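You operate a simulated robot arm through the tools that you are given. There is no shell and no other tool.

You are at the controls of a simulated robot arm. One attempt, no reset.

TASK
Blow the worn grip off the clamped iron at 4 bar, then shut the air off.
Fine: sled forward, clear guard shut; valve and blow lever end shut, the line bled.

It is judged by the outcome, as a careful person would: the job done as asked, and still so three seconds after it is handed in. It fails if anything else is knocked over, pushed out of place, dropped, spilled or broken.

THE ROBOT
A 6-joint arm with a two-finger parallel gripper, fixed in place. Base frame: the origin is on the floor under the middle of its stand, x ahead of it, y to its left, z up. Readings come in m, degrees, newtons and seconds.
With the tool pointing down near the work surface it reaches from about 0.22 to 0.62 m from the base axis. Its first joint turns from -66.0 to 66.0 degrees. Payload 2.7 kg.
Tool frame: the origin (TCP) lies between the finger pads and is the grasp point; the fingertips stand 0.023 m ahead of it; z points along the fingers, y is the line along which they close. The gripper opens to 0.094 m. The fingers are 0.038 m wide and 0.01 m thick; the gripper's body (0.054 by 0.096 m) begins 0.039 m behind the TCP.
Orientation is that of the tool frame in the base frame, as [roll, pitch, yaw] about the fixed x, y, z axes, in that order (R = Rz(yaw) Ry(pitch) Rx(roll)). With the fingers straight down and closing along the base's y, the tool's x points along the base's -x, its y along +y and its z along -z.

THE INTERFACE
- The arm moves only by the tool send_rows. Its argument "deltas" is a list of rows, each a list of 3 entries, a list of its own where there are three numbers: the turn, a rotation vector about the base's x, y, z in degrees, then the shift along the base's x, y, z in m, then the opening, from 0 (shut) to 1 (fully open). In form: [[[rx, ry, rz], [tx, ty, tz], fingers], ...]. A call has 1 to 20 rows; each row shifts and turns the commanded pose from where the row before left it. A row lasts 0.2 s, in which the tool goes at most 0.05 m and 8.6 degrees; a call with a longer step from one row to the next is refused whole, and so is a gripper value outside its range. A pose out of reach is approached as far as the arm can. The call stops where the force on the tool passes 40 N (or 10 N more than at its start, if that is more) or the arm is blocked; 0.2 s more then pass. Each finger travels about 0.045 m/s and halts on what it meets, pressing with about 30 N; the grip force reading is that of the motor and also rises with nothing between the fingers. The clock runs only during rows and for 0.2 s after the last one: add rows that do not move to give the fingers time. The reply holds the time, the measured pose of the TCP, the force on the tool along the base axes, the opening and the grip force, in the units named above and with some noise, with the torque about the TCP (base axes, N m) and any sound that the robot's microphone picked up, and new pictures: "pictures" is both (left out), scene, wrist or none.
- Cameras (640 x 400 px; columns grow to the right, rows downward): "scene" is fixed at [0.08, -0.4311, 1.4089]; the picture's right is [0.75, -0.66, 0.00], its down [-0.34, -0.39, -0.86] and it looks along [0.56, 0.65, -0.51] (base axes); focal length 225 px, centre (320, 200). "wrist" rides on the gripper at [0.086, 0.016, -0.075] in the tool frame; the picture's right is [-0.18, 0.98, 0.00], its down [-0.58, -0.11, -0.81] and it looks along [-0.79, -0.15, 0.59] (tool axes); focal length 243 px, centre (320, 200). There is no depth. A picture from a camera that has moved, and an enlarged one, comes with that camera's place and axes in the base frame and with its lens.
- inspect(camera, box): a new picture of the part [left, top, right, bottom] of that camera's present view, enlarged. It takes no simulated time.
- job_done(): hands the job in; it is judged then, once.

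Nothing tells you positions but the pictures and the camera data. Unless the task says otherwise, let go and move clear before handing in.

The tools are called after ">>>" by a JSON object that holds its "api" and its "payload". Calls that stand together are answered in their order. send_rows: Moves the arm, as the interface text tells. Its arguments: {"type":"object","properties":{"deltas":{"type":"array","items":{"type":"array"}},"pictures":{"type":"string","enum":["both","scene","wrist","none"]}},"required":["deltas"]} The other tools are called the same way: inspect (camera, box) takes an enlarged picture of a part of a camera's view; job_done () hands the job in.

At the start:

```text
time_s: 0.0
eef_pos: [0.2924, 0.0221, 1.3394]
ee_rot: [-179.9, 0.2, -180.0]
force: [-0.4, -0.6, 0.3]
wrist_torque: [-0.02, 0.0, -0.04]
width: 0.094
grip_force: 0.0
```

scene: 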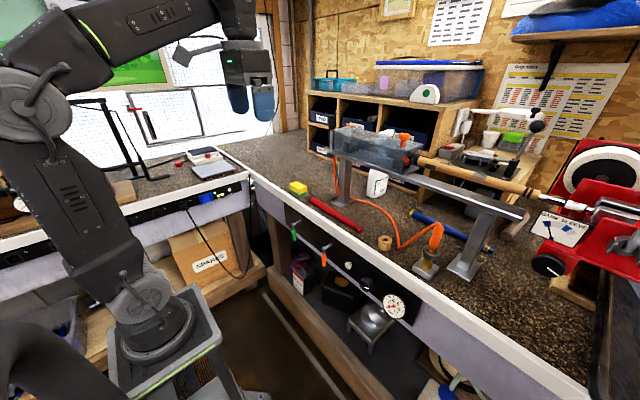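
wrist: 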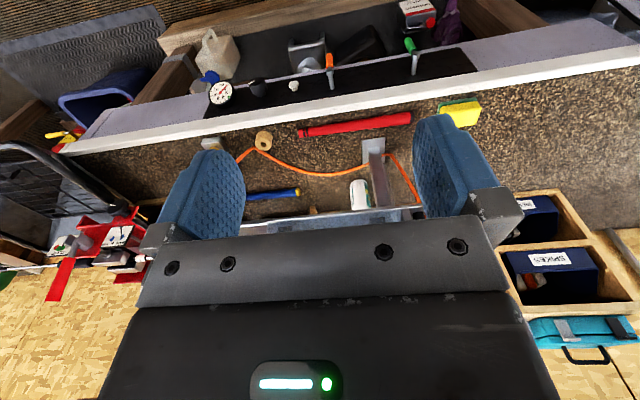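

I see a golf workshop bench: a rail with a sled and a clamped iron shaft, a clear guard, an orange air hose, and under the bench edge a pipe with green and orange levers and a gauge. I'll look closer before moving.

>>> {"api": "inspect", "payload": {"camera": "scene", "box": [270, 200, 430, 340]}}

>>> {"api": "inspect", "payload": {"camera": "scene", "box": [310, 100, 470, 200]}}

>>> {"api": "inspect", "payload": {"camera": "scene", "box": [400, 130, 640, 290]}}

>>> {"api": "inspect", "payload": {"camera": "wrist", "box": [180, 20, 480, 220]}}

```text
2.86 times, centred on (350, 270) of scene
camera zoom: at [0.08, -0.4311, 1.4089], right [0.75, -0.66, 0.0], down [-0.34, -0.39, -0.86], along [0.56, 0.65, -0.51], focal length 642 px, centre (234, 0)
```

zoom: 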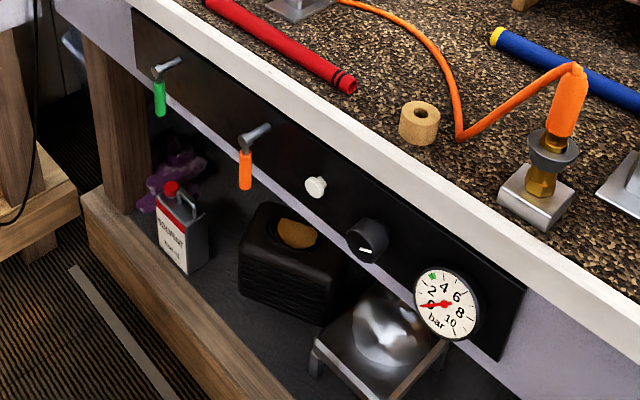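

```text
4.00 times, centred on (390, 150) of scene
camera zoom: at [0.08, -0.4311, 1.4089], right [0.75, -0.66, 0.0], down [-0.34, -0.39, -0.86], along [0.56, 0.65, -0.51], focal length 898 px, centre (40, 400)
```

zoom: 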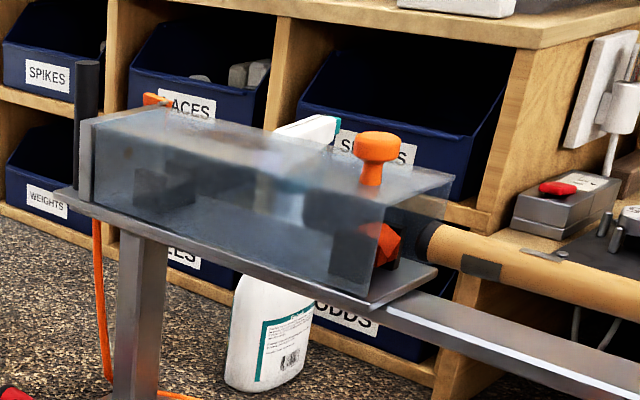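

```text
2.50 times, centred on (520, 210) of scene
camera zoom: at [0.08, -0.4311, 1.4089], right [0.75, -0.66, 0.0], down [-0.34, -0.39, -0.86], along [0.56, 0.65, -0.51], focal length 562 px, centre (-180, 175)
```

zoom: 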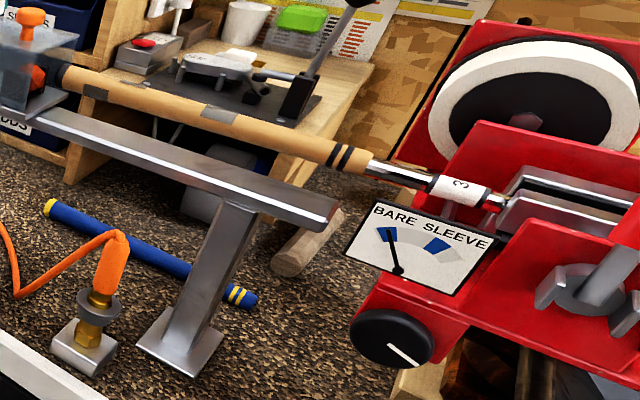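

```text
2.00 times, centred on (330, 120) of wrist
camera zoom: at [0.2067, 0.0375, 1.4147], right [0.18, 0.98, 0.0], down [0.58, -0.11, 0.81], along [0.79, -0.15, -0.59], focal length 485 px, centre (300, 360)
```

zoom: 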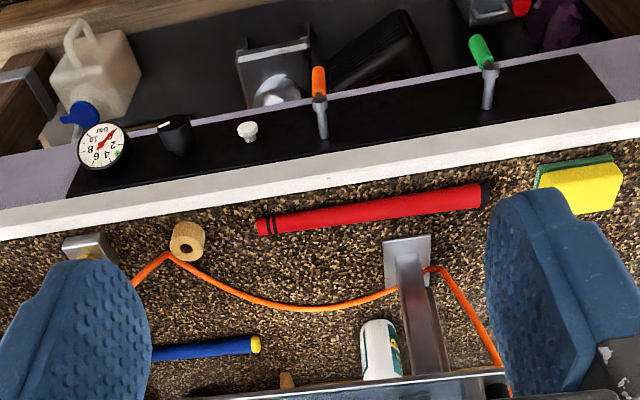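

The front panel seems to carry a green lever, an orange lever, a white button, a black knob and a gauge, roughly x≈0.5, z≈0.83. I'll enlarge each of them and the sled before planning.

>>> {"api": "inspect", "payload": {"camera": "scene", "box": [375, 280, 415, 330]}}

>>> {"api": "inspect", "payload": {"camera": "scene", "box": [280, 205, 360, 280]}}

>>> {"api": "inspect", "payload": {"camera": "scene", "box": [320, 115, 430, 185]}}

>>> {"api": "inspect", "payload": {"camera": "wrist", "box": [200, 60, 300, 120]}}

>>> {"api": "inspect", "payload": {"camera": "wrist", "box": [310, 25, 450, 105]}}

>>> {"api": "inspect", "payload": {"camera": "scene", "box": [520, 160, 640, 260]}}

>>> {"api": "inspect", "payload": {"camera": "scene", "box": [360, 0, 640, 170]}}

```text
8.00 times, centred on (395, 305) of scene
camera zoom: at [0.08, -0.4311, 1.4089], right [0.75, -0.66, 0.0], down [-0.34, -0.39, -0.86], along [0.56, 0.65, -0.51], focal length 1797 px, centre (-280, -640)
```

zoom: 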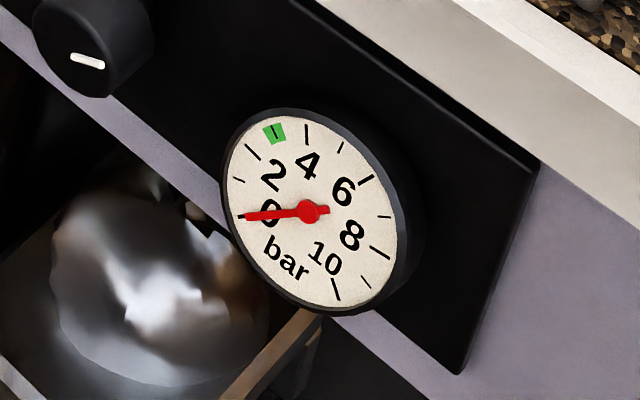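

```text
5.33 times, centred on (320, 242) of scene
camera zoom: at [0.08, -0.4311, 1.4089], right [0.75, -0.66, 0.0], down [-0.34, -0.39, -0.86], along [0.56, 0.65, -0.51], focal length 1198 px, centre (320, -27)
```

zoom: 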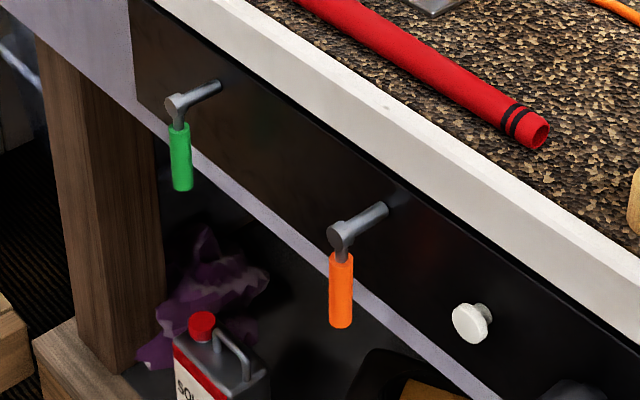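

```text
5.71 times, centred on (375, 150) of scene
camera zoom: at [0.08, -0.4311, 1.4089], right [0.75, -0.66, 0.0], down [-0.34, -0.39, -0.86], along [0.56, 0.65, -0.51], focal length 1283 px, centre (6, 486)
```

zoom: 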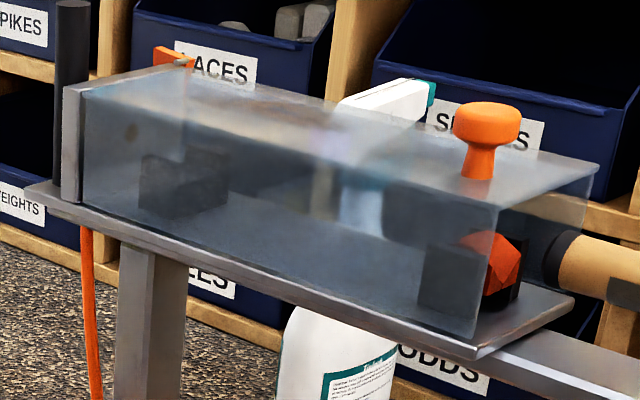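

```text
6.40 times, centred on (250, 90) of wrist
camera zoom: at [0.2067, 0.0375, 1.4147], right [0.18, 0.98, 0.0], down [0.58, -0.11, 0.81], along [0.79, -0.15, -0.59], focal length 1553 px, centre (768, 904)
```

zoom: 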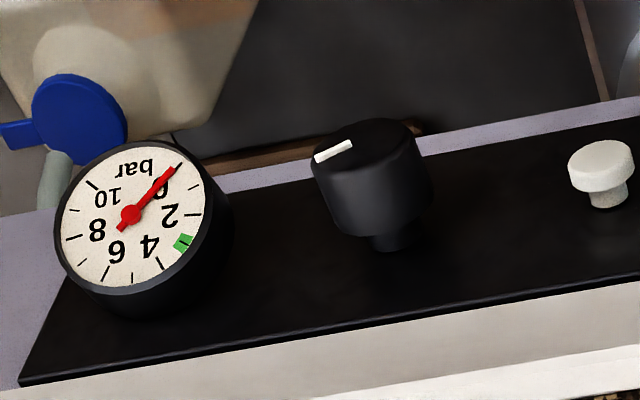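

```text
4.57 times, centred on (380, 65) of wrist
camera zoom: at [0.2067, 0.0375, 1.4147], right [0.18, 0.98, 0.0], down [0.58, -0.11, 0.81], along [0.79, -0.15, -0.59], focal length 1109 px, centre (46, 817)
```

zoom: 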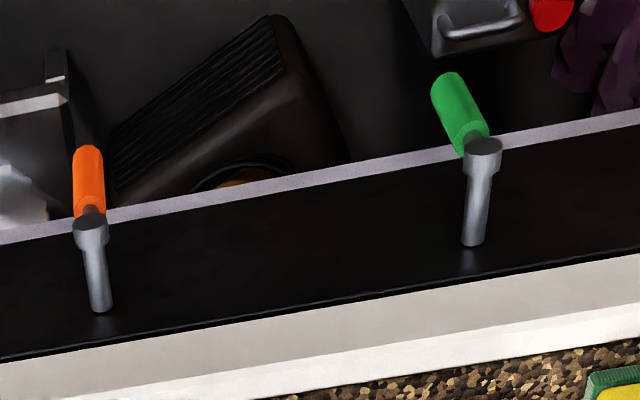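

```text
4.00 times, centred on (580, 210) of scene
camera zoom: at [0.08, -0.4311, 1.4089], right [0.75, -0.66, 0.0], down [-0.34, -0.39, -0.86], along [0.56, 0.65, -0.51], focal length 898 px, centre (-720, 160)
```

zoom: 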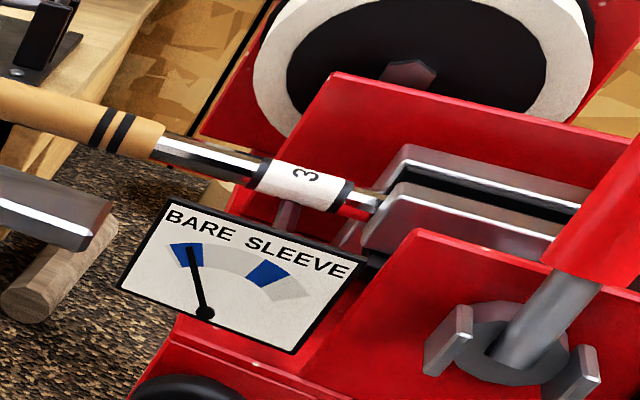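

```text
2.29 times, centred on (500, 85) of scene
camera zoom: at [0.08, -0.4311, 1.4089], right [0.75, -0.66, 0.0], down [-0.34, -0.39, -0.86], along [0.56, 0.65, -0.51], focal length 513 px, centre (-91, 463)
```

zoom: 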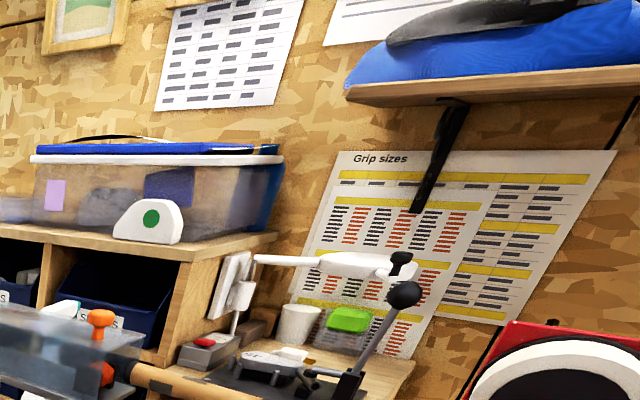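

The controls triangulate at about: green lever pivot (0.475, 0.194, 0.855), orange lever (0.478, 0.009, 0.852), white button (0.50, -0.085, 0.828), black knob (0.48, -0.174, 0.825), gauge (0.49, -0.274, 0.827) with its green mark at 3, not 4. I'll tilt the tool forward first to check the sled and guard.

>>> {"api": "send_rows", "payload": {"deltas": [[[0, -8.5, 0], [0, -0.02, 0.02], 1], [[0, -8.5, 0], [0, -0.03, 0.02], 1], [[0, -8.5, 0], [0, -0.03, 0.0], 1], [[0, 0, 0], [0, -0.03, 0], 1]], "pictures": "both"}}

```text
time_s: 1.0
eef_pos: [0.2931, -0.0869, 1.3801]
ee_rot: [-179.9, 25.7, -179.9]
force: [0.1, -0.6, -0.3]
wrist_torque: [0.0, 0.02, -0.02]
width: 0.0939
grip_force: 0.0
camera wrist: at [0.1834, -0.0727, 1.4098], right [0.17, 0.98, 0.08], down [0.17, -0.11, 0.98], along [0.97, -0.15, -0.19], focal length 243 px, centre (320, 200)
```

scene: 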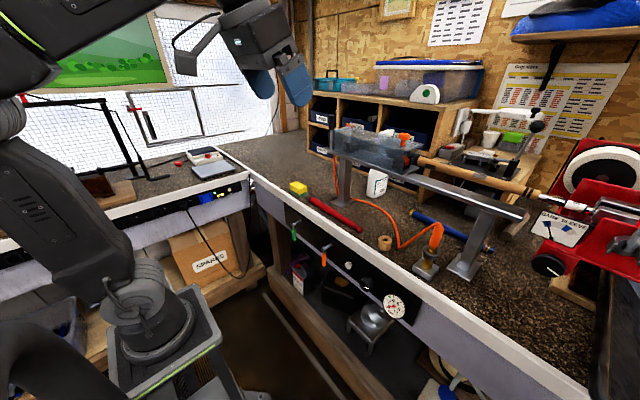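
wrist: 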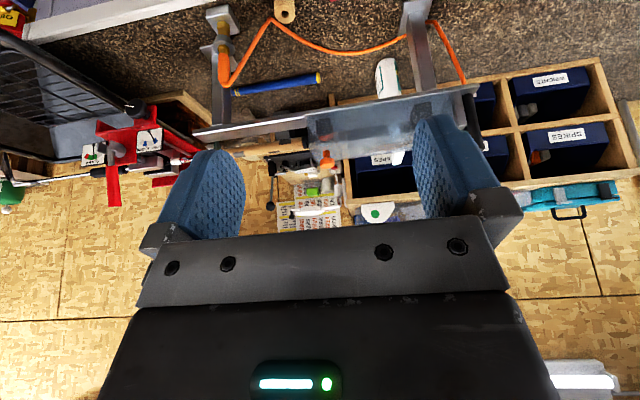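

>>> {"api": "inspect", "payload": {"camera": "wrist", "box": [290, 70, 480, 190]}}

>>> {"api": "inspect", "payload": {"camera": "wrist", "box": [60, 90, 340, 240]}}

>>> {"api": "inspect", "payload": {"camera": "wrist", "box": [290, 100, 370, 180]}}

```text
3.33 times, centred on (385, 130) of wrist
camera zoom: at [0.1834, -0.0727, 1.4098], right [0.17, 0.98, 0.08], down [0.17, -0.11, 0.98], along [0.97, -0.15, -0.19], focal length 809 px, centre (103, 433)
```

zoom: 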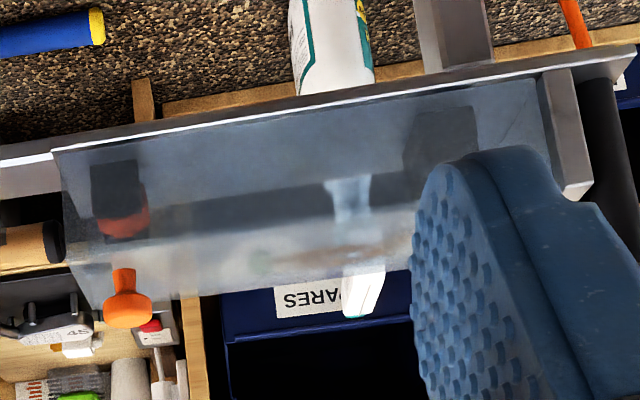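

```text
2.29 times, centred on (200, 165) of wrist
camera zoom: at [0.1834, -0.0727, 1.4098], right [0.17, 0.98, 0.08], down [0.17, -0.11, 0.98], along [0.97, -0.15, -0.19], focal length 555 px, centre (594, 280)
```

zoom: 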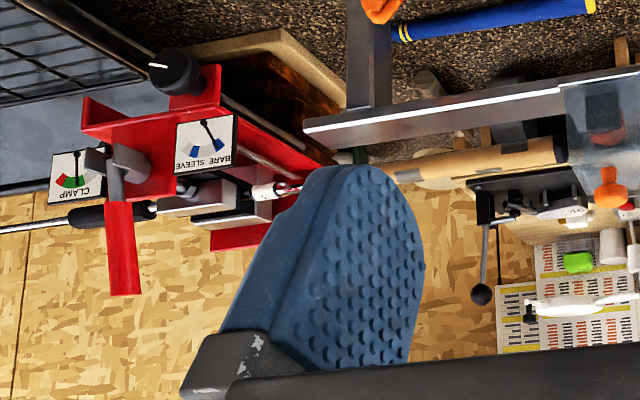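

```text
5.00 times, centred on (330, 140) of wrist
camera zoom: at [0.1834, -0.0727, 1.4098], right [0.17, 0.98, 0.08], down [0.17, -0.11, 0.98], along [0.97, -0.15, -0.19], focal length 1213 px, centre (270, 500)
```

zoom: 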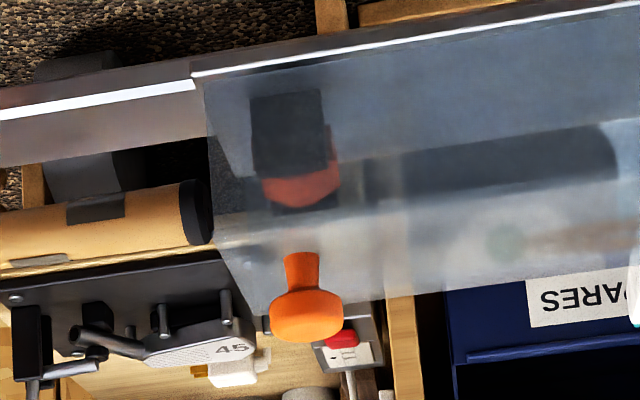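

The grip butt sits at about (0.65, -0.165, 1.19) at the right end of the sled plate, and I need to know whether the nozzle touches it. Zooming further.

>>> {"api": "inspect", "payload": {"camera": "wrist", "box": [300, 105, 348, 150]}}

>>> {"api": "inspect", "payload": {"camera": "scene", "box": [388, 128, 438, 180]}}

>>> {"api": "inspect", "payload": {"camera": "scene", "box": [320, 110, 370, 180]}}

>>> {"api": "inspect", "payload": {"camera": "wrist", "box": [78, 115, 170, 190]}}

```text
8.89 times, centred on (324, 128) of wrist
camera zoom: at [0.1834, -0.0727, 1.4098], right [0.17, 0.98, 0.08], down [0.17, -0.11, 0.98], along [0.97, -0.15, -0.19], focal length 2157 px, centre (284, 844)
```

zoom: 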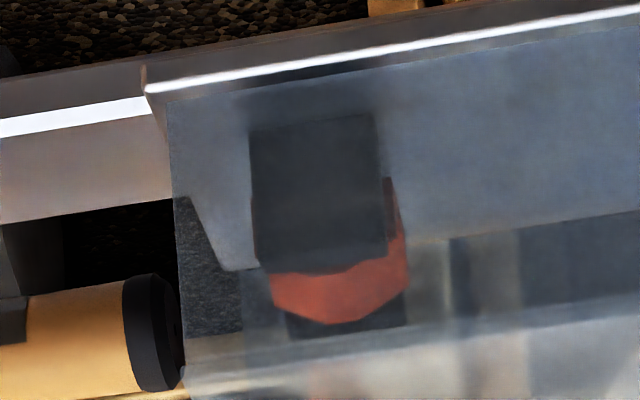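

```text
7.69 times, centred on (413, 154) of scene
camera zoom: at [0.08, -0.4311, 1.4089], right [0.75, -0.66, 0.0], down [-0.34, -0.39, -0.86], along [0.56, 0.65, -0.51], focal length 1728 px, centre (-395, 554)
```

zoom: 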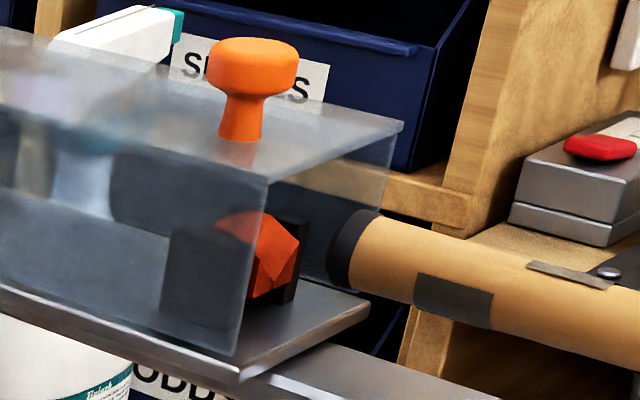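

```text
5.71 times, centred on (345, 145) of scene
camera zoom: at [0.08, -0.4311, 1.4089], right [0.75, -0.66, 0.0], down [-0.34, -0.39, -0.86], along [0.56, 0.65, -0.51], focal length 1283 px, centre (177, 514)
```

zoom: 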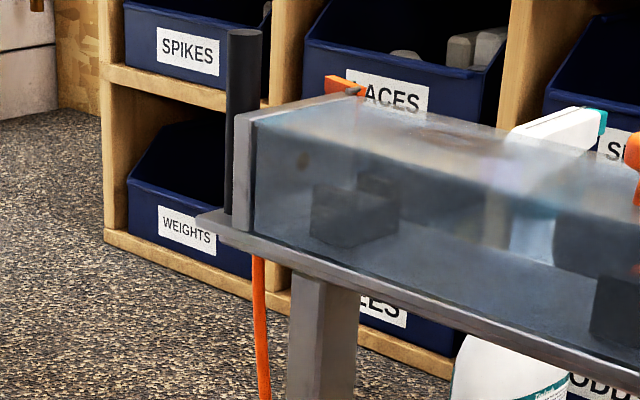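

```text
5.33 times, centred on (124, 152) of wrist
camera zoom: at [0.1834, -0.0727, 1.4098], right [0.17, 0.98, 0.08], down [0.17, -0.11, 0.98], along [0.97, -0.15, -0.19], focal length 1294 px, centre (1365, 453)
```

zoom: 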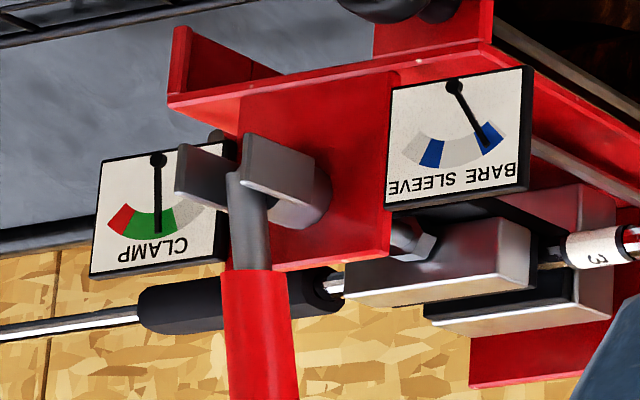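

The sled is still back: its cradle and end plate are well left of the grip, so it needs pushing toward the vise. I'll look at it from the right-hand side to see the guard end and the nozzle.

>>> {"api": "send_rows", "payload": {"deltas": [[[0, 0, 7], [0.02, -0.035, 0.0], 1], [[0, 0, 7], [0.02, -0.035, 0.0], 1], [[0, 0, 7], [0.02, -0.035, 0.0], 1], [[0, 0, 7], [0.02, -0.035, 0.0], 1], [[0, 0, 7], [0.02, -0.035, 0.0], 1], [[0, 0, 7], [0.02, -0.035, 0.0], 1], [[0, 0, 7], [0.02, -0.035, 0.0], 1]], "pictures": "both"}}

```text
time_s: 2.6
eef_pos: [0.3737, -0.2696, 1.3147]
ee_rot: [180.0, 25.7, -132.7]
force: [-0.1, 0.2, 0.0]
wrist_torque: [0.0, -0.02, -0.02]
width: 0.0939
grip_force: 0.0
out of reach, approached as far as the arm can: row 5, 6, 7
camera wrist: at [0.2887, -0.3411, 1.3443], right [-0.61, 0.79, 0.08], down [0.2, 0.06, 0.98], along [0.77, 0.61, -0.19], focal length 243 px, centre (320, 200)
```

scene: 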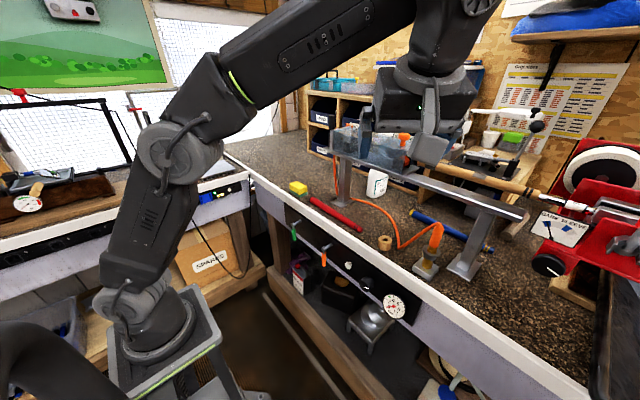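
wrist: 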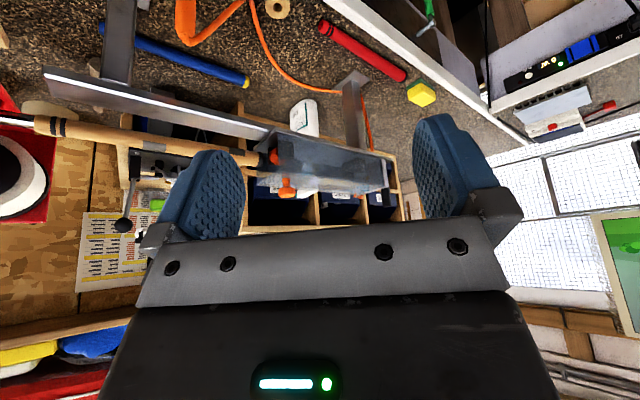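

>>> {"api": "inspect", "payload": {"camera": "wrist", "box": [240, 110, 400, 210]}}

>>> {"api": "inspect", "payload": {"camera": "wrist", "box": [260, 125, 340, 200]}}

>>> {"api": "inspect", "payload": {"camera": "wrist", "box": [0, 60, 200, 180]}}

>>> {"api": "inspect", "payload": {"camera": "wrist", "box": [150, 0, 310, 60]}}

```text
4.00 times, centred on (320, 160) of wrist
camera zoom: at [0.2887, -0.3411, 1.3443], right [-0.61, 0.79, 0.08], down [0.2, 0.06, 0.98], along [0.77, 0.61, -0.19], focal length 970 px, centre (320, 360)
```

zoom: 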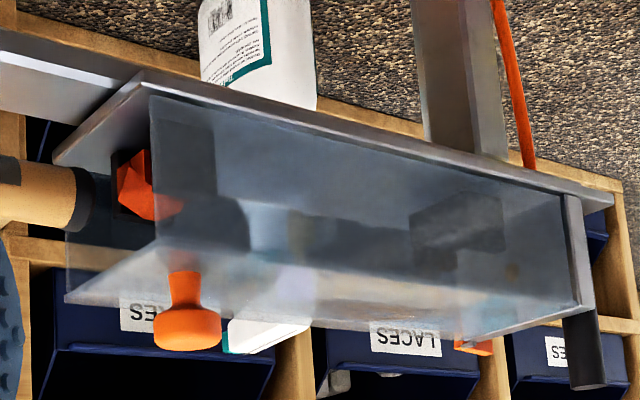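

```text
5.33 times, centred on (300, 162) of wrist
camera zoom: at [0.2887, -0.3411, 1.3443], right [-0.61, 0.79, 0.08], down [0.2, 0.06, 0.98], along [0.77, 0.61, -0.19], focal length 1294 px, centre (427, 400)
```

zoom: 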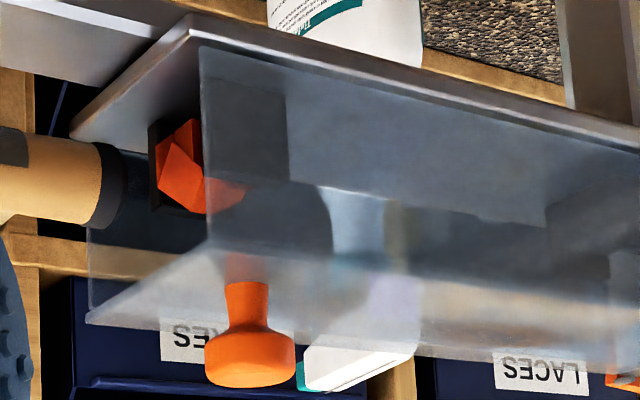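

```text
3.20 times, centred on (100, 120) of wrist
camera zoom: at [0.2887, -0.3411, 1.3443], right [-0.61, 0.79, 0.08], down [0.2, 0.06, 0.98], along [0.77, 0.61, -0.19], focal length 776 px, centre (1024, 456)
```

zoom: 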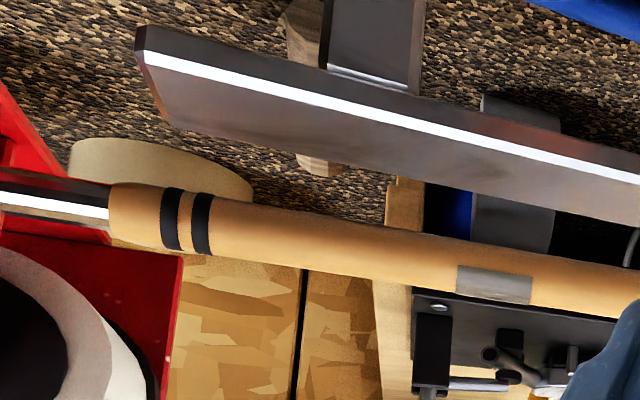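

```text
4.00 times, centred on (230, 30) of wrist
camera zoom: at [0.2887, -0.3411, 1.3443], right [-0.61, 0.79, 0.08], down [0.2, 0.06, 0.98], along [0.77, 0.61, -0.19], focal length 970 px, centre (680, 880)
```

zoom: 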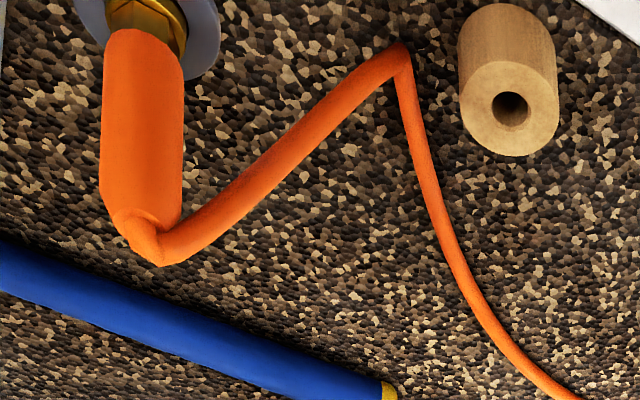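

The guard is an inverted box, shut, open at its right end, and the nozzle sits on the left end plate, so the sled must travel about 0.27 m toward the vise. I'll bring the tool back and reorient it to point horizontally along +x.

>>> {"api": "send_rows", "payload": {"deltas": [[[0, 0, -7], [-0.01, 0.04, 0.0], 1], [[0, 0, -7], [-0.01, 0.04, 0.0], 0.5], [[0, 0, -7], [-0.01, 0.04, 0.0], 0], [[0, 0, -7], [-0.01, 0.04, 0.0], 0], [[0, 0, -7], [-0.01, 0.04, 0.0], 0], [[0, 0, -7], [-0.01, 0.04, 0.0], 0], [[0, 0, -7], [-0.01, 0.04, 0.0], 0]], "pictures": "none"}}

```text
time_s: 4.2
eef_pos: [0.306, 0.01, 1.3147]
ee_rot: [-179.9, 25.7, 179.9]
force: [-0.8, -0.6, 0.1]
wrist_torque: [0.01, 0.0, -0.01]
width: 0.0001
grip_force: 30.2
```

>>> {"api": "send_rows", "payload": {"deltas": [[[0, -8.04, 0], [0.015, 0.02, 0.0], 0], [[0, -8.04, 0], [0.015, 0.02, 0.0], 0], [[0, -8.04, 0], [0.015, 0.02, 0.0], 0], [[0, -8.04, 0], [0.015, 0.02, 0.0], 0], [[0, -8.04, 0], [0.015, 0.02, 0.0], 0], [[0, -8.04, 0], [0.015, 0.02, 0.0], 0], [[0, -8.04, 0], [0.015, 0.02, 0.0], 0], [[0, -8.04, 0], [0.015, 0.02, 0.0], 0]], "pictures": "none"}}

```text
time_s: 6.0
eef_pos: [0.4264, 0.1691, 1.3144]
ee_rot: [177.7, 89.9, 177.6]
force: [-0.3, 0.2, -0.2]
wrist_torque: [0.0, 0.04, -0.01]
width: 0.0
grip_force: 29.7
```

>>> {"api": "send_rows", "payload": {"deltas": [[[8.2, 0, 0], [0.0, 0.01, 0.0], 0], [[8.2, 0, 0], [0.0, 0.01, 0.0], 0], [[8.2, 0, 0], [0.0, 0.01, 0.0], 0], [[8.2, 0, 0], [0.0, 0.01, 0.0], 0], [[8.2, 0, 0], [0.0, 0.01, 0.0], 0], [[8.2, 0, 0], [0.0, 0.01, 0.0], 0], [[8.2, 0, 0], [0.0, 0.01, 0.0], 0], [[8.2, 0, 0], [0.0, 0.01, 0.0], 0], [[8.2, 0, 0], [0.0, 0.01, 0.0], 0], [[8.2, 0, 0], [0.0, 0.01, 0.0], 0], [[8.0, 0, 0], [0.0, 0.0, 0.0], 0]], "pictures": "both"}}

```text
time_s: 8.4
eef_pos: [0.4335, 0.2963, 1.4633]
ee_rot: [90.5, 0.3, 90.1]
force: [0.0, 0.5, -0.9]
wrist_torque: [-0.01, -0.01, 0.02]
width: 0.0
grip_force: 30.0
out of reach, approached as far as the arm can: row 7, 8, 9, 10, 11
camera wrist: at [0.3585, 0.3819, 1.4809], right [0.01, -0.18, 0.98], down [-0.81, -0.58, -0.1], along [0.59, -0.79, -0.15], focal length 243 px, centre (320, 200)
```

scene: 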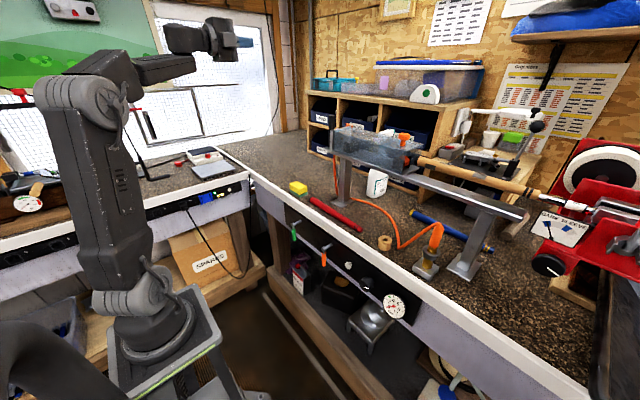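
wrist: 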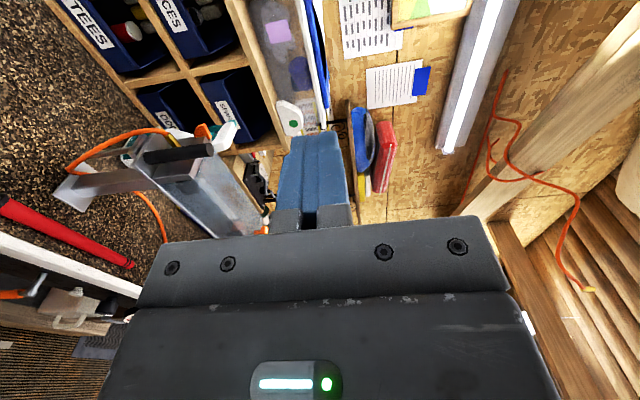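

The tool is now horizontal along +x, though it drifted up to z≈1.46 at a reach limit. I'll lower it and move forward toward the left of the sled post, checking as I go.

>>> {"api": "send_rows", "payload": {"deltas": [[[0, 0, 0], [0.02, 0.0, -0.04], 0], [[0, 0, 0], [0.02, 0.0, -0.04], 0], [[0, 0, 0], [0.02, 0.0, -0.04], 0], [[0, 0, 0], [0.02, 0.0, -0.04], 0], [[0, 0, 0], [0.0, 0.0, -0.04], 0]], "pictures": "both"}}

>>> {"api": "inspect", "payload": {"camera": "wrist", "box": [60, 80, 280, 240]}}

```text
time_s: 9.6
eef_pos: [0.5706, 0.3374, 1.3952]
ee_rot: [90.3, 0.1, 90.1]
force: [0.0, 0.1, -0.7]
wrist_torque: [0.01, 0.02, 0.02]
width: 0.0
grip_force: 30.2
out of reach, approached as far as the arm can: row 1, 2, 3, 4, 5
camera wrist: at [0.497, 0.4232, 1.4118], right [0.0, -0.18, 0.98], down [-0.81, -0.58, -0.11], along [0.59, -0.79, -0.15], focal length 243 px, centre (320, 200)
```

scene: 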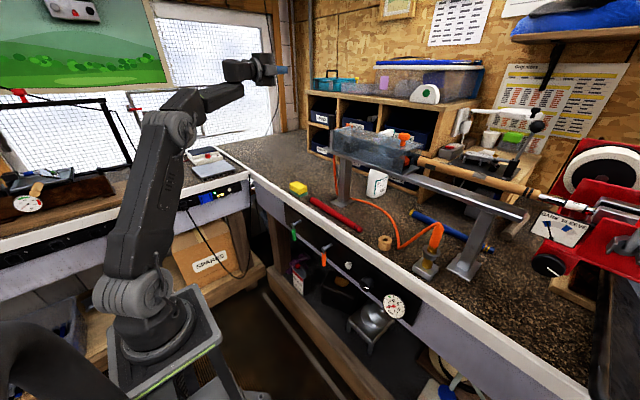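
wrist: 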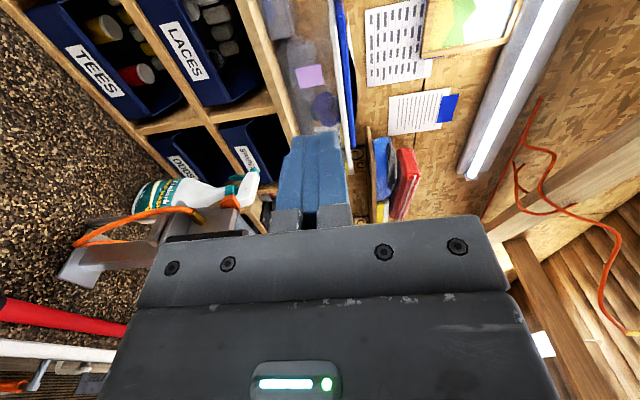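

```text
2.50 times, centred on (170, 160) of wrist
camera zoom: at [0.497, 0.4232, 1.4118], right [0.0, -0.18, 0.98], down [-0.81, -0.58, -0.11], along [0.59, -0.79, -0.15], focal length 606 px, centre (695, 300)
```

zoom: 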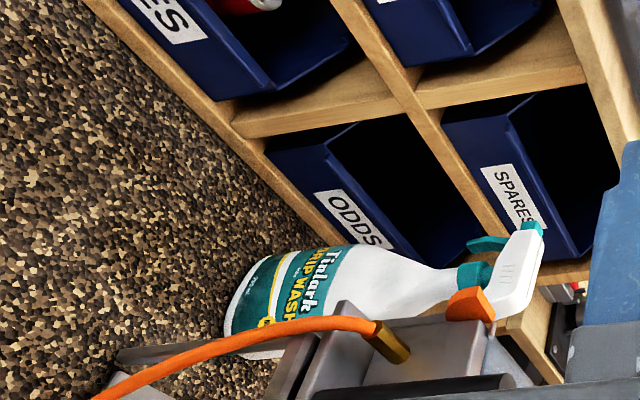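

The roll seems to hit a joint limit. I'll back the roll off by some 40° and see whether the reach warnings go away.

>>> {"api": "send_rows", "payload": {"deltas": [[[-8.2, 0, 0], [0.0, -0.02, 0.0], 0], [[-8.2, 0, 0], [0.0, -0.02, 0.0], 0], [[-8.2, 0, 0], [0.0, -0.02, 0.0], 0], [[-8.2, 0, 0], [0.0, -0.02, 0.0], 0], [[-8.2, 0, 0], [0.0, -0.02, 0.0], 0]], "pictures": "none"}}

```text
time_s: 10.8
eef_pos: [0.5703, 0.2384, 1.3945]
ee_rot: [90.1, 41.1, 90.2]
force: [0.1, -0.5, -0.1]
wrist_torque: [0.0, -0.01, 0.04]
width: 0.0
grip_force: 30.1
```

>>> {"api": "send_rows", "payload": {"deltas": [[[0, 0, 0], [0.0, 0.0, -0.04], 0], [[0, 0, 0], [0.0, 0.0, -0.04], 0], [[0, 0, 0], [0.0, 0.0, -0.04], 0]], "pictures": "both"}}

```text
time_s: 11.6
eef_pos: [0.5759, 0.2519, 1.2961]
ee_rot: [90.8, 41.2, 90.3]
force: [0.9, 0.4, -0.4]
wrist_torque: [0.0, -0.02, 0.0]
width: 0.0
grip_force: 30.4
out of reach, approached as far as the arm can: row 3
camera wrist: at [0.5022, 0.3263, 1.2524], right [0.01, 0.51, 0.86], down [-0.81, -0.5, 0.31], along [0.59, -0.7, 0.41], focal length 243 px, centre (320, 200)
```

scene: 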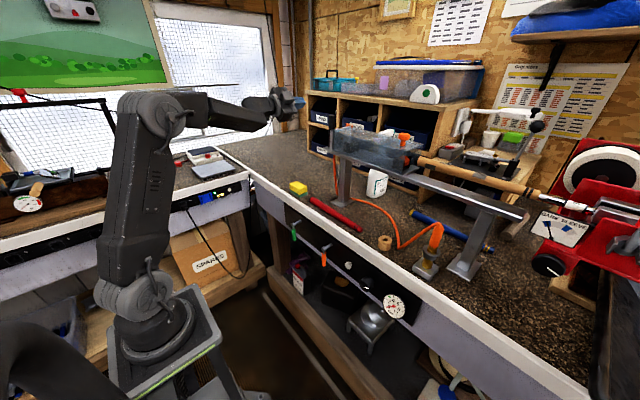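
wrist: 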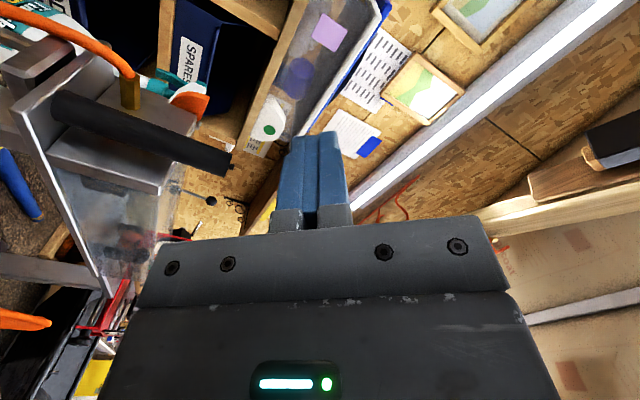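

The sled post is now triangulated at about (0.645, 0.160), z 1.155–1.262, radius ≈0.013. I'll unroll the tool so the fingers close along y, and come down beside the post before sliding forward.

>>> {"api": "send_rows", "payload": {"deltas": [[[-8.2, 0, 0], [-0.002, 0.0, -0.01], 0], [[-8.2, 0, 0], [-0.002, 0.0, -0.01], 0], [[-8.2, 0, 0], [-0.002, 0.0, -0.01], 0], [[-8.2, 0, 0], [-0.002, 0.0, -0.01], 0], [[-8.2, 0, 0], [-0.002, 0.0, -0.01], 0], [[-8.2, 0, 0], [-0.002, -0.01, -0.015], 0]], "pictures": "scene"}}

```text
time_s: 13.0
eef_pos: [0.564, 0.2402, 1.2317]
ee_rot: [-104.1, 89.7, -104.0]
force: [0.5, -0.5, -0.3]
wrist_torque: [-0.02, 0.01, -0.01]
width: 0.0
grip_force: 29.9
```

scene: 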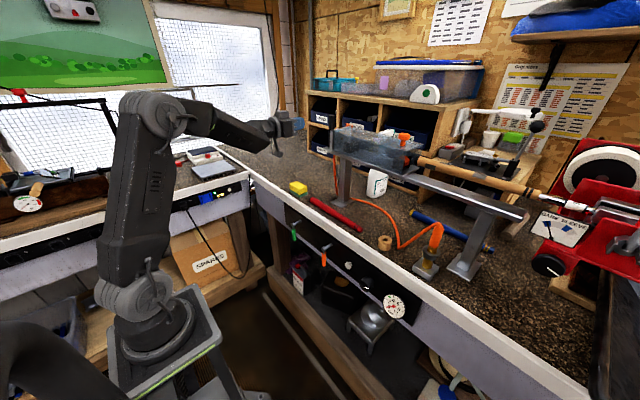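

>>> {"api": "send_rows", "payload": {"deltas": [[[0, 0, 0], [0.034, 0.0, -0.003], 0], [[0, 0, 0], [0.034, 0.0, -0.003], 0], [[0, 0, 0], [0.0, -0.03, 0.0], 0]], "pictures": "both"}}

>>> {"api": "inspect", "payload": {"camera": "scene", "box": [240, 80, 440, 210]}}

```text
time_s: 13.8
eef_pos: [0.6333, 0.2096, 1.2266]
ee_rot: [-117.9, 89.6, -117.9]
force: [-0.8, -0.7, 0.1]
wrist_torque: [0.01, 0.04, 0.01]
width: 0.0
grip_force: 29.8
camera wrist: at [0.5586, 0.2256, 1.1399], right [0.0, 0.98, 0.18], down [-0.8, -0.11, 0.58], along [0.59, -0.14, 0.79], focal length 243 px, centre (320, 200)
```

scene: 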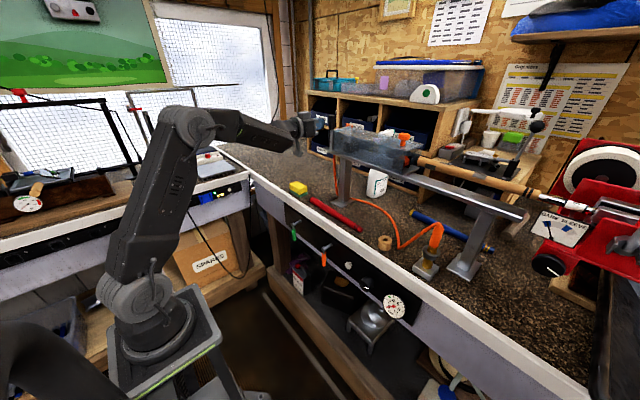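
wrist: 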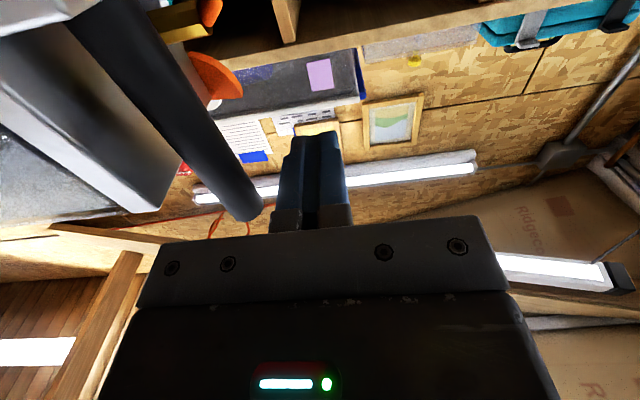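

```text
3.08 times, centred on (340, 145) of scene
camera zoom: at [0.08, -0.431, 1.4089], right [0.75, -0.66, 0.0], down [-0.34, -0.39, -0.86], along [0.56, 0.65, -0.51], focal length 691 px, centre (258, 369)
```

zoom: 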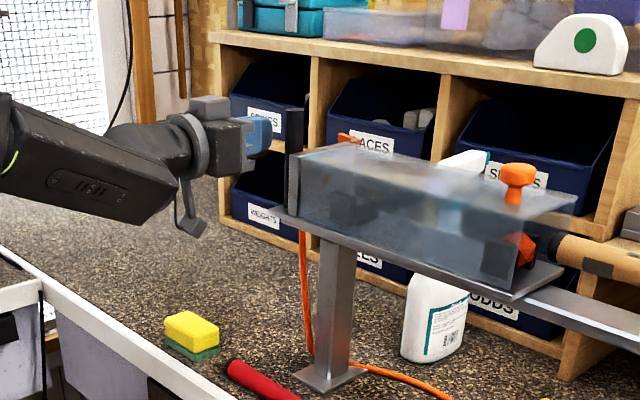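

The fingers are just left of the post at the right height. I'll now push the sled toward -y in small steps.

>>> {"api": "send_rows", "payload": {"deltas": [[[0, 0, 0], [0.0, -0.015, 0.0], 0], [[0, 0, 0], [0.0, -0.01, 0.0], 0], [[0, 0, 0], [0.0, -0.01, 0.0], 0], [[0, 0, 0], [0.0, -0.01, 0.0], 0], [[0, 0, 0], [0.0, -0.01, 0.0], 0], [[0, 0, 0], [0.0, -0.01, 0.0], 0]], "pictures": "both"}}

>>> {"api": "inspect", "payload": {"camera": "scene", "box": [240, 80, 440, 210]}}

```text
time_s: 15.2
eef_pos: [0.6324, 0.1462, 1.2263]
ee_rot: [-109.6, 89.8, -109.7]
force: [1.6, 7.3, 1.9]
wrist_torque: [0.11, -0.02, 0.1]
width: 0.0
grip_force: 29.9
camera wrist: at [0.5582, 0.1611, 1.1395], right [0.0, 0.98, 0.18], down [-0.81, -0.11, 0.58], along [0.59, -0.14, 0.79], focal length 243 px, centre (320, 200)
```

scene: 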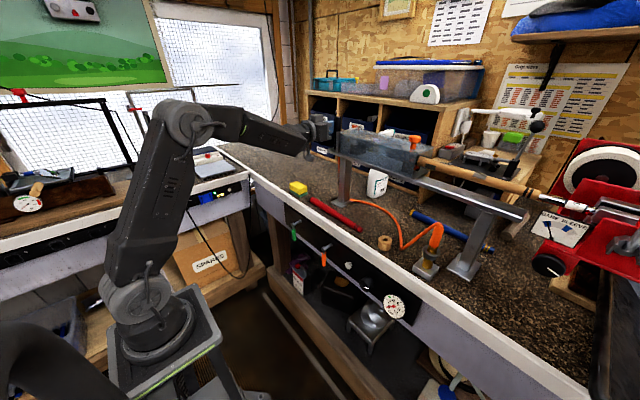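
wrist: 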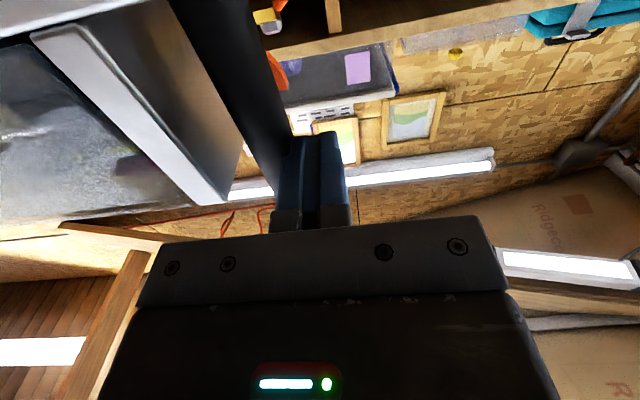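

```text
3.08 times, centred on (340, 145) of scene
camera zoom: at [0.08, -0.4308, 1.409], right [0.75, -0.66, 0.0], down [-0.34, -0.39, -0.86], along [0.56, 0.65, -0.52], focal length 691 px, centre (258, 369)
```

zoom: 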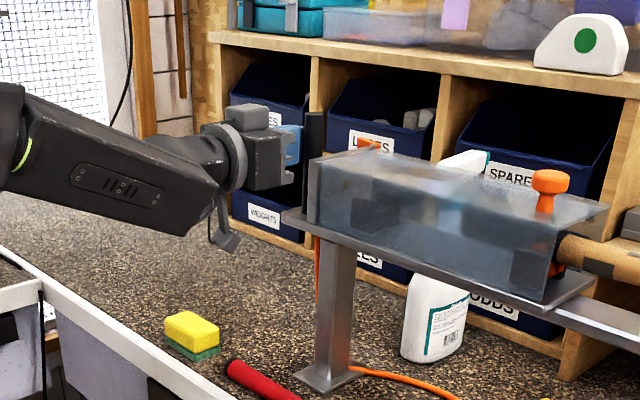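

The sled slides with about 7 N of friction and the grip is entering the guard. I'll keep pushing.

>>> {"api": "send_rows", "payload": {"deltas": [[[0, 0, 0], [0.0, -0.012, 0.0], 0], [[0, 0, 0], [0.0, -0.012, 0.0], 0], [[0, 0, 0], [0.0, -0.012, 0.0], 0], [[0, 0, 0], [0.0, -0.012, 0.0], 0], [[0, 0, 0], [0.0, -0.012, 0.0], 0], [[0, 0, 0], [0.0, -0.012, 0.0], 0], [[0, 0, 0], [0.0, -0.012, 0.0], 0], [[0, 0, 0], [0.0, -0.012, 0.0], 0], [[0, 0, 0], [0.0, -0.012, 0.0], 0], [[0, 0, 0], [0.0, -0.012, 0.0], 0]], "pictures": "both"}}

>>> {"api": "inspect", "payload": {"camera": "scene", "box": [300, 90, 500, 220]}}

```text
time_s: 17.4
eef_pos: [0.6383, 0.0892, 1.2459]
ee_rot: [-137.4, 89.7, -138.0]
force: [-0.8, 3.3, -3.3]
wrist_torque: [0.07, 0.01, 0.02]
width: 0.0
grip_force: 30.0
out of reach, approached as far as the arm can: row 5, 6, 7, 8, 9, 10
camera wrist: at [0.5642, 0.1058, 1.1608], right [0.01, 0.98, 0.18], down [-0.8, -0.1, 0.59], along [0.59, -0.15, 0.79], focal length 243 px, centre (320, 200)
```

scene: 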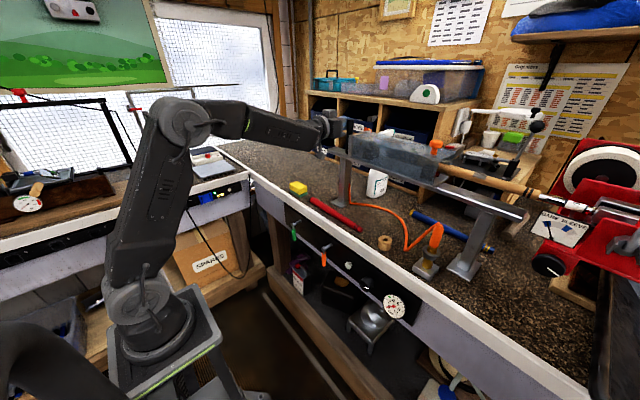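
wrist: 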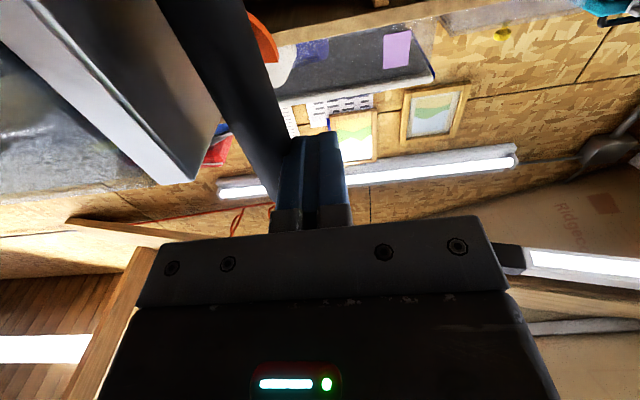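

```text
3.08 times, centred on (400, 155) of scene
camera zoom: at [0.08, -0.4309, 1.4089], right [0.75, -0.66, 0.0], down [-0.34, -0.39, -0.86], along [0.56, 0.65, -0.52], focal length 691 px, centre (74, 338)
```

zoom: 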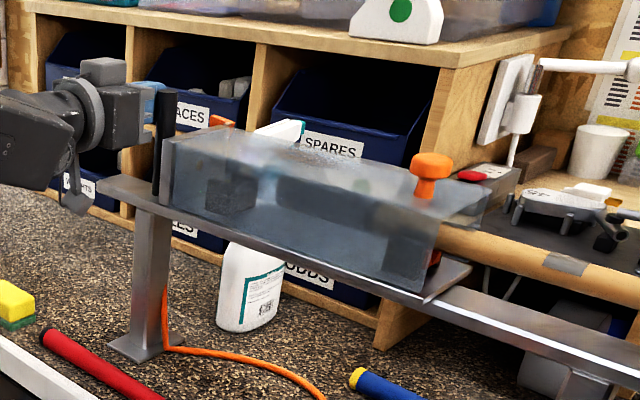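

The wrist jams near a singularity when the tool is level with the forearm; the sled is now at about half travel. I'll pitch the tool down about 30° at this spot and continue.

>>> {"api": "send_rows", "payload": {"deltas": [[[0, 0, 0], [-0.002, 0.005, 0.0], 0], [[0, 7.5, 0], [-0.002, 0.003, 0.0], 0], [[0, 7.5, 0], [-0.002, 0.0, 0.0], 0], [[0, 7.5, 0], [0.0, 0.0, 0.0], 0], [[0, 7.5, 0], [0.0, 0.0, -0.005], 0], [[0, 0, 0], [0.0, 0.0, -0.005], 0]], "pictures": "scene"}}

>>> {"api": "inspect", "payload": {"camera": "scene", "box": [300, 90, 500, 220]}}

```text
time_s: 18.8
eef_pos: [0.6346, 0.0922, 1.2492]
ee_rot: [-178.2, 67.6, 179.9]
force: [0.9, 0.1, -0.3]
wrist_torque: [0.03, 0.0, 0.01]
width: 0.0001
grip_force: 29.4
out of reach, approached as far as the arm can: row 4, 5
```

scene: 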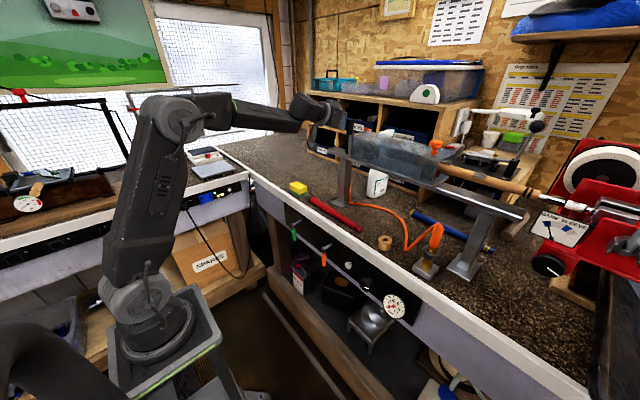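

```text
3.08 times, centred on (400, 155) of scene
camera zoom: at [0.08, -0.4311, 1.4089], right [0.75, -0.66, 0.0], down [-0.34, -0.39, -0.86], along [0.56, 0.65, -0.51], focal length 691 px, centre (74, 338)
```

zoom: 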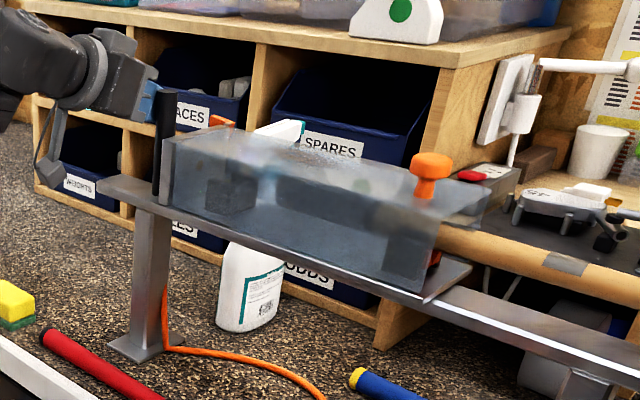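

>>> {"api": "send_rows", "payload": {"deltas": [[[0, 0, 0], [0.0, 0.0, -0.012], 0], [[0, 6, 0], [0.0, 0.0, -0.012], 0], [[0, 0, 0], [0.0, -0.01, 0.0], 0], [[0, 0, 0], [0.0, -0.01, 0.0], 0], [[0, 0, 0], [0.0, -0.01, 0.0], 0], [[0, 0, 0], [0.0, -0.01, 0.0], 0], [[0, 0, 0], [0.0, -0.01, 0.0], 0]], "pictures": "scene"}}

>>> {"api": "inspect", "payload": {"camera": "scene", "box": [300, 90, 500, 220]}}

```text
time_s: 20.4
eef_pos: [0.6348, 0.0415, 1.2245]
ee_rot: [-178.4, 61.7, 179.8]
force: [-2.5, 4.1, 1.7]
wrist_torque: [-0.08, -0.09, 0.04]
width: 0.0
grip_force: 29.9
```

scene: 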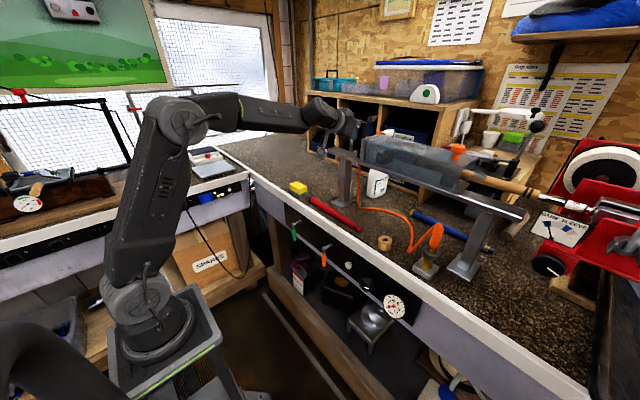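

```text
3.08 times, centred on (400, 155) of scene
camera zoom: at [0.0799, -0.4309, 1.4089], right [0.75, -0.66, 0.0], down [-0.34, -0.39, -0.86], along [0.56, 0.65, -0.51], focal length 691 px, centre (74, 338)
```

zoom: 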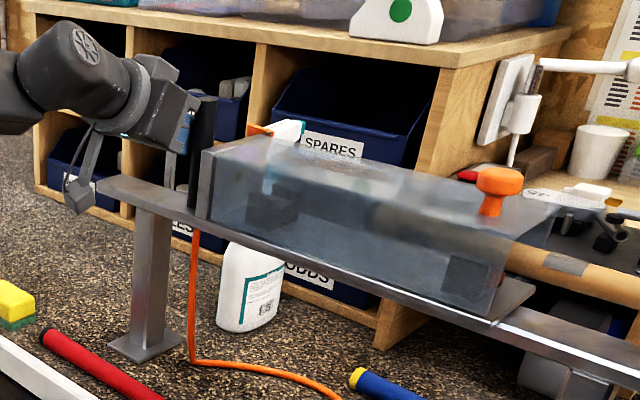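

>>> {"api": "send_rows", "payload": {"deltas": [[[0, 0, 0], [0.0, -0.01, 0.0], 0], [[0, 0, 0], [0.0, -0.01, 0.0], 0], [[0, 0, 0], [0.0, -0.01, 0.0], 0], [[0, 0, 0], [0.0, -0.01, 0.0], 0], [[0, 0, 0], [0.0, -0.01, 0.0], 0], [[0, 0, 0], [0.0, -0.01, 0.0], 0], [[0, 0, 0], [0.0, -0.01, 0.0], 0], [[0, 0, 0], [0.0, -0.01, 0.0], 0], [[0, 0, 0], [0.0, -0.01, 0.0], 0]], "pictures": "scene"}}

>>> {"api": "inspect", "payload": {"camera": "scene", "box": [340, 90, 560, 240]}}

```text
time_s: 22.4
eef_pos: [0.6345, -0.0482, 1.2239]
ee_rot: [-178.2, 61.5, 179.9]
force: [-0.1, 3.3, -1.4]
wrist_torque: [-0.08, -0.03, 0.07]
width: 0.0
grip_force: 30.1
```

scene: 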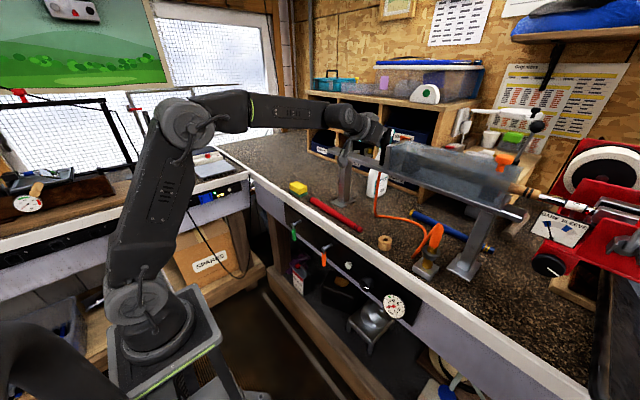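

```text
2.67 times, centred on (450, 165) of scene
camera zoom: at [0.08, -0.4309, 1.4089], right [0.75, -0.66, 0.0], down [-0.34, -0.39, -0.86], along [0.56, 0.65, -0.52], focal length 599 px, centre (-27, 293)
```

zoom: 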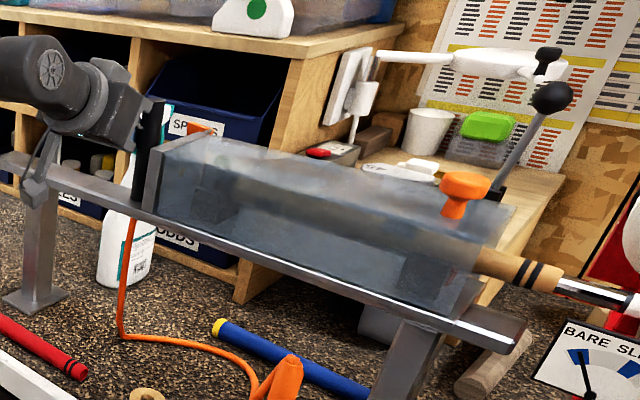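

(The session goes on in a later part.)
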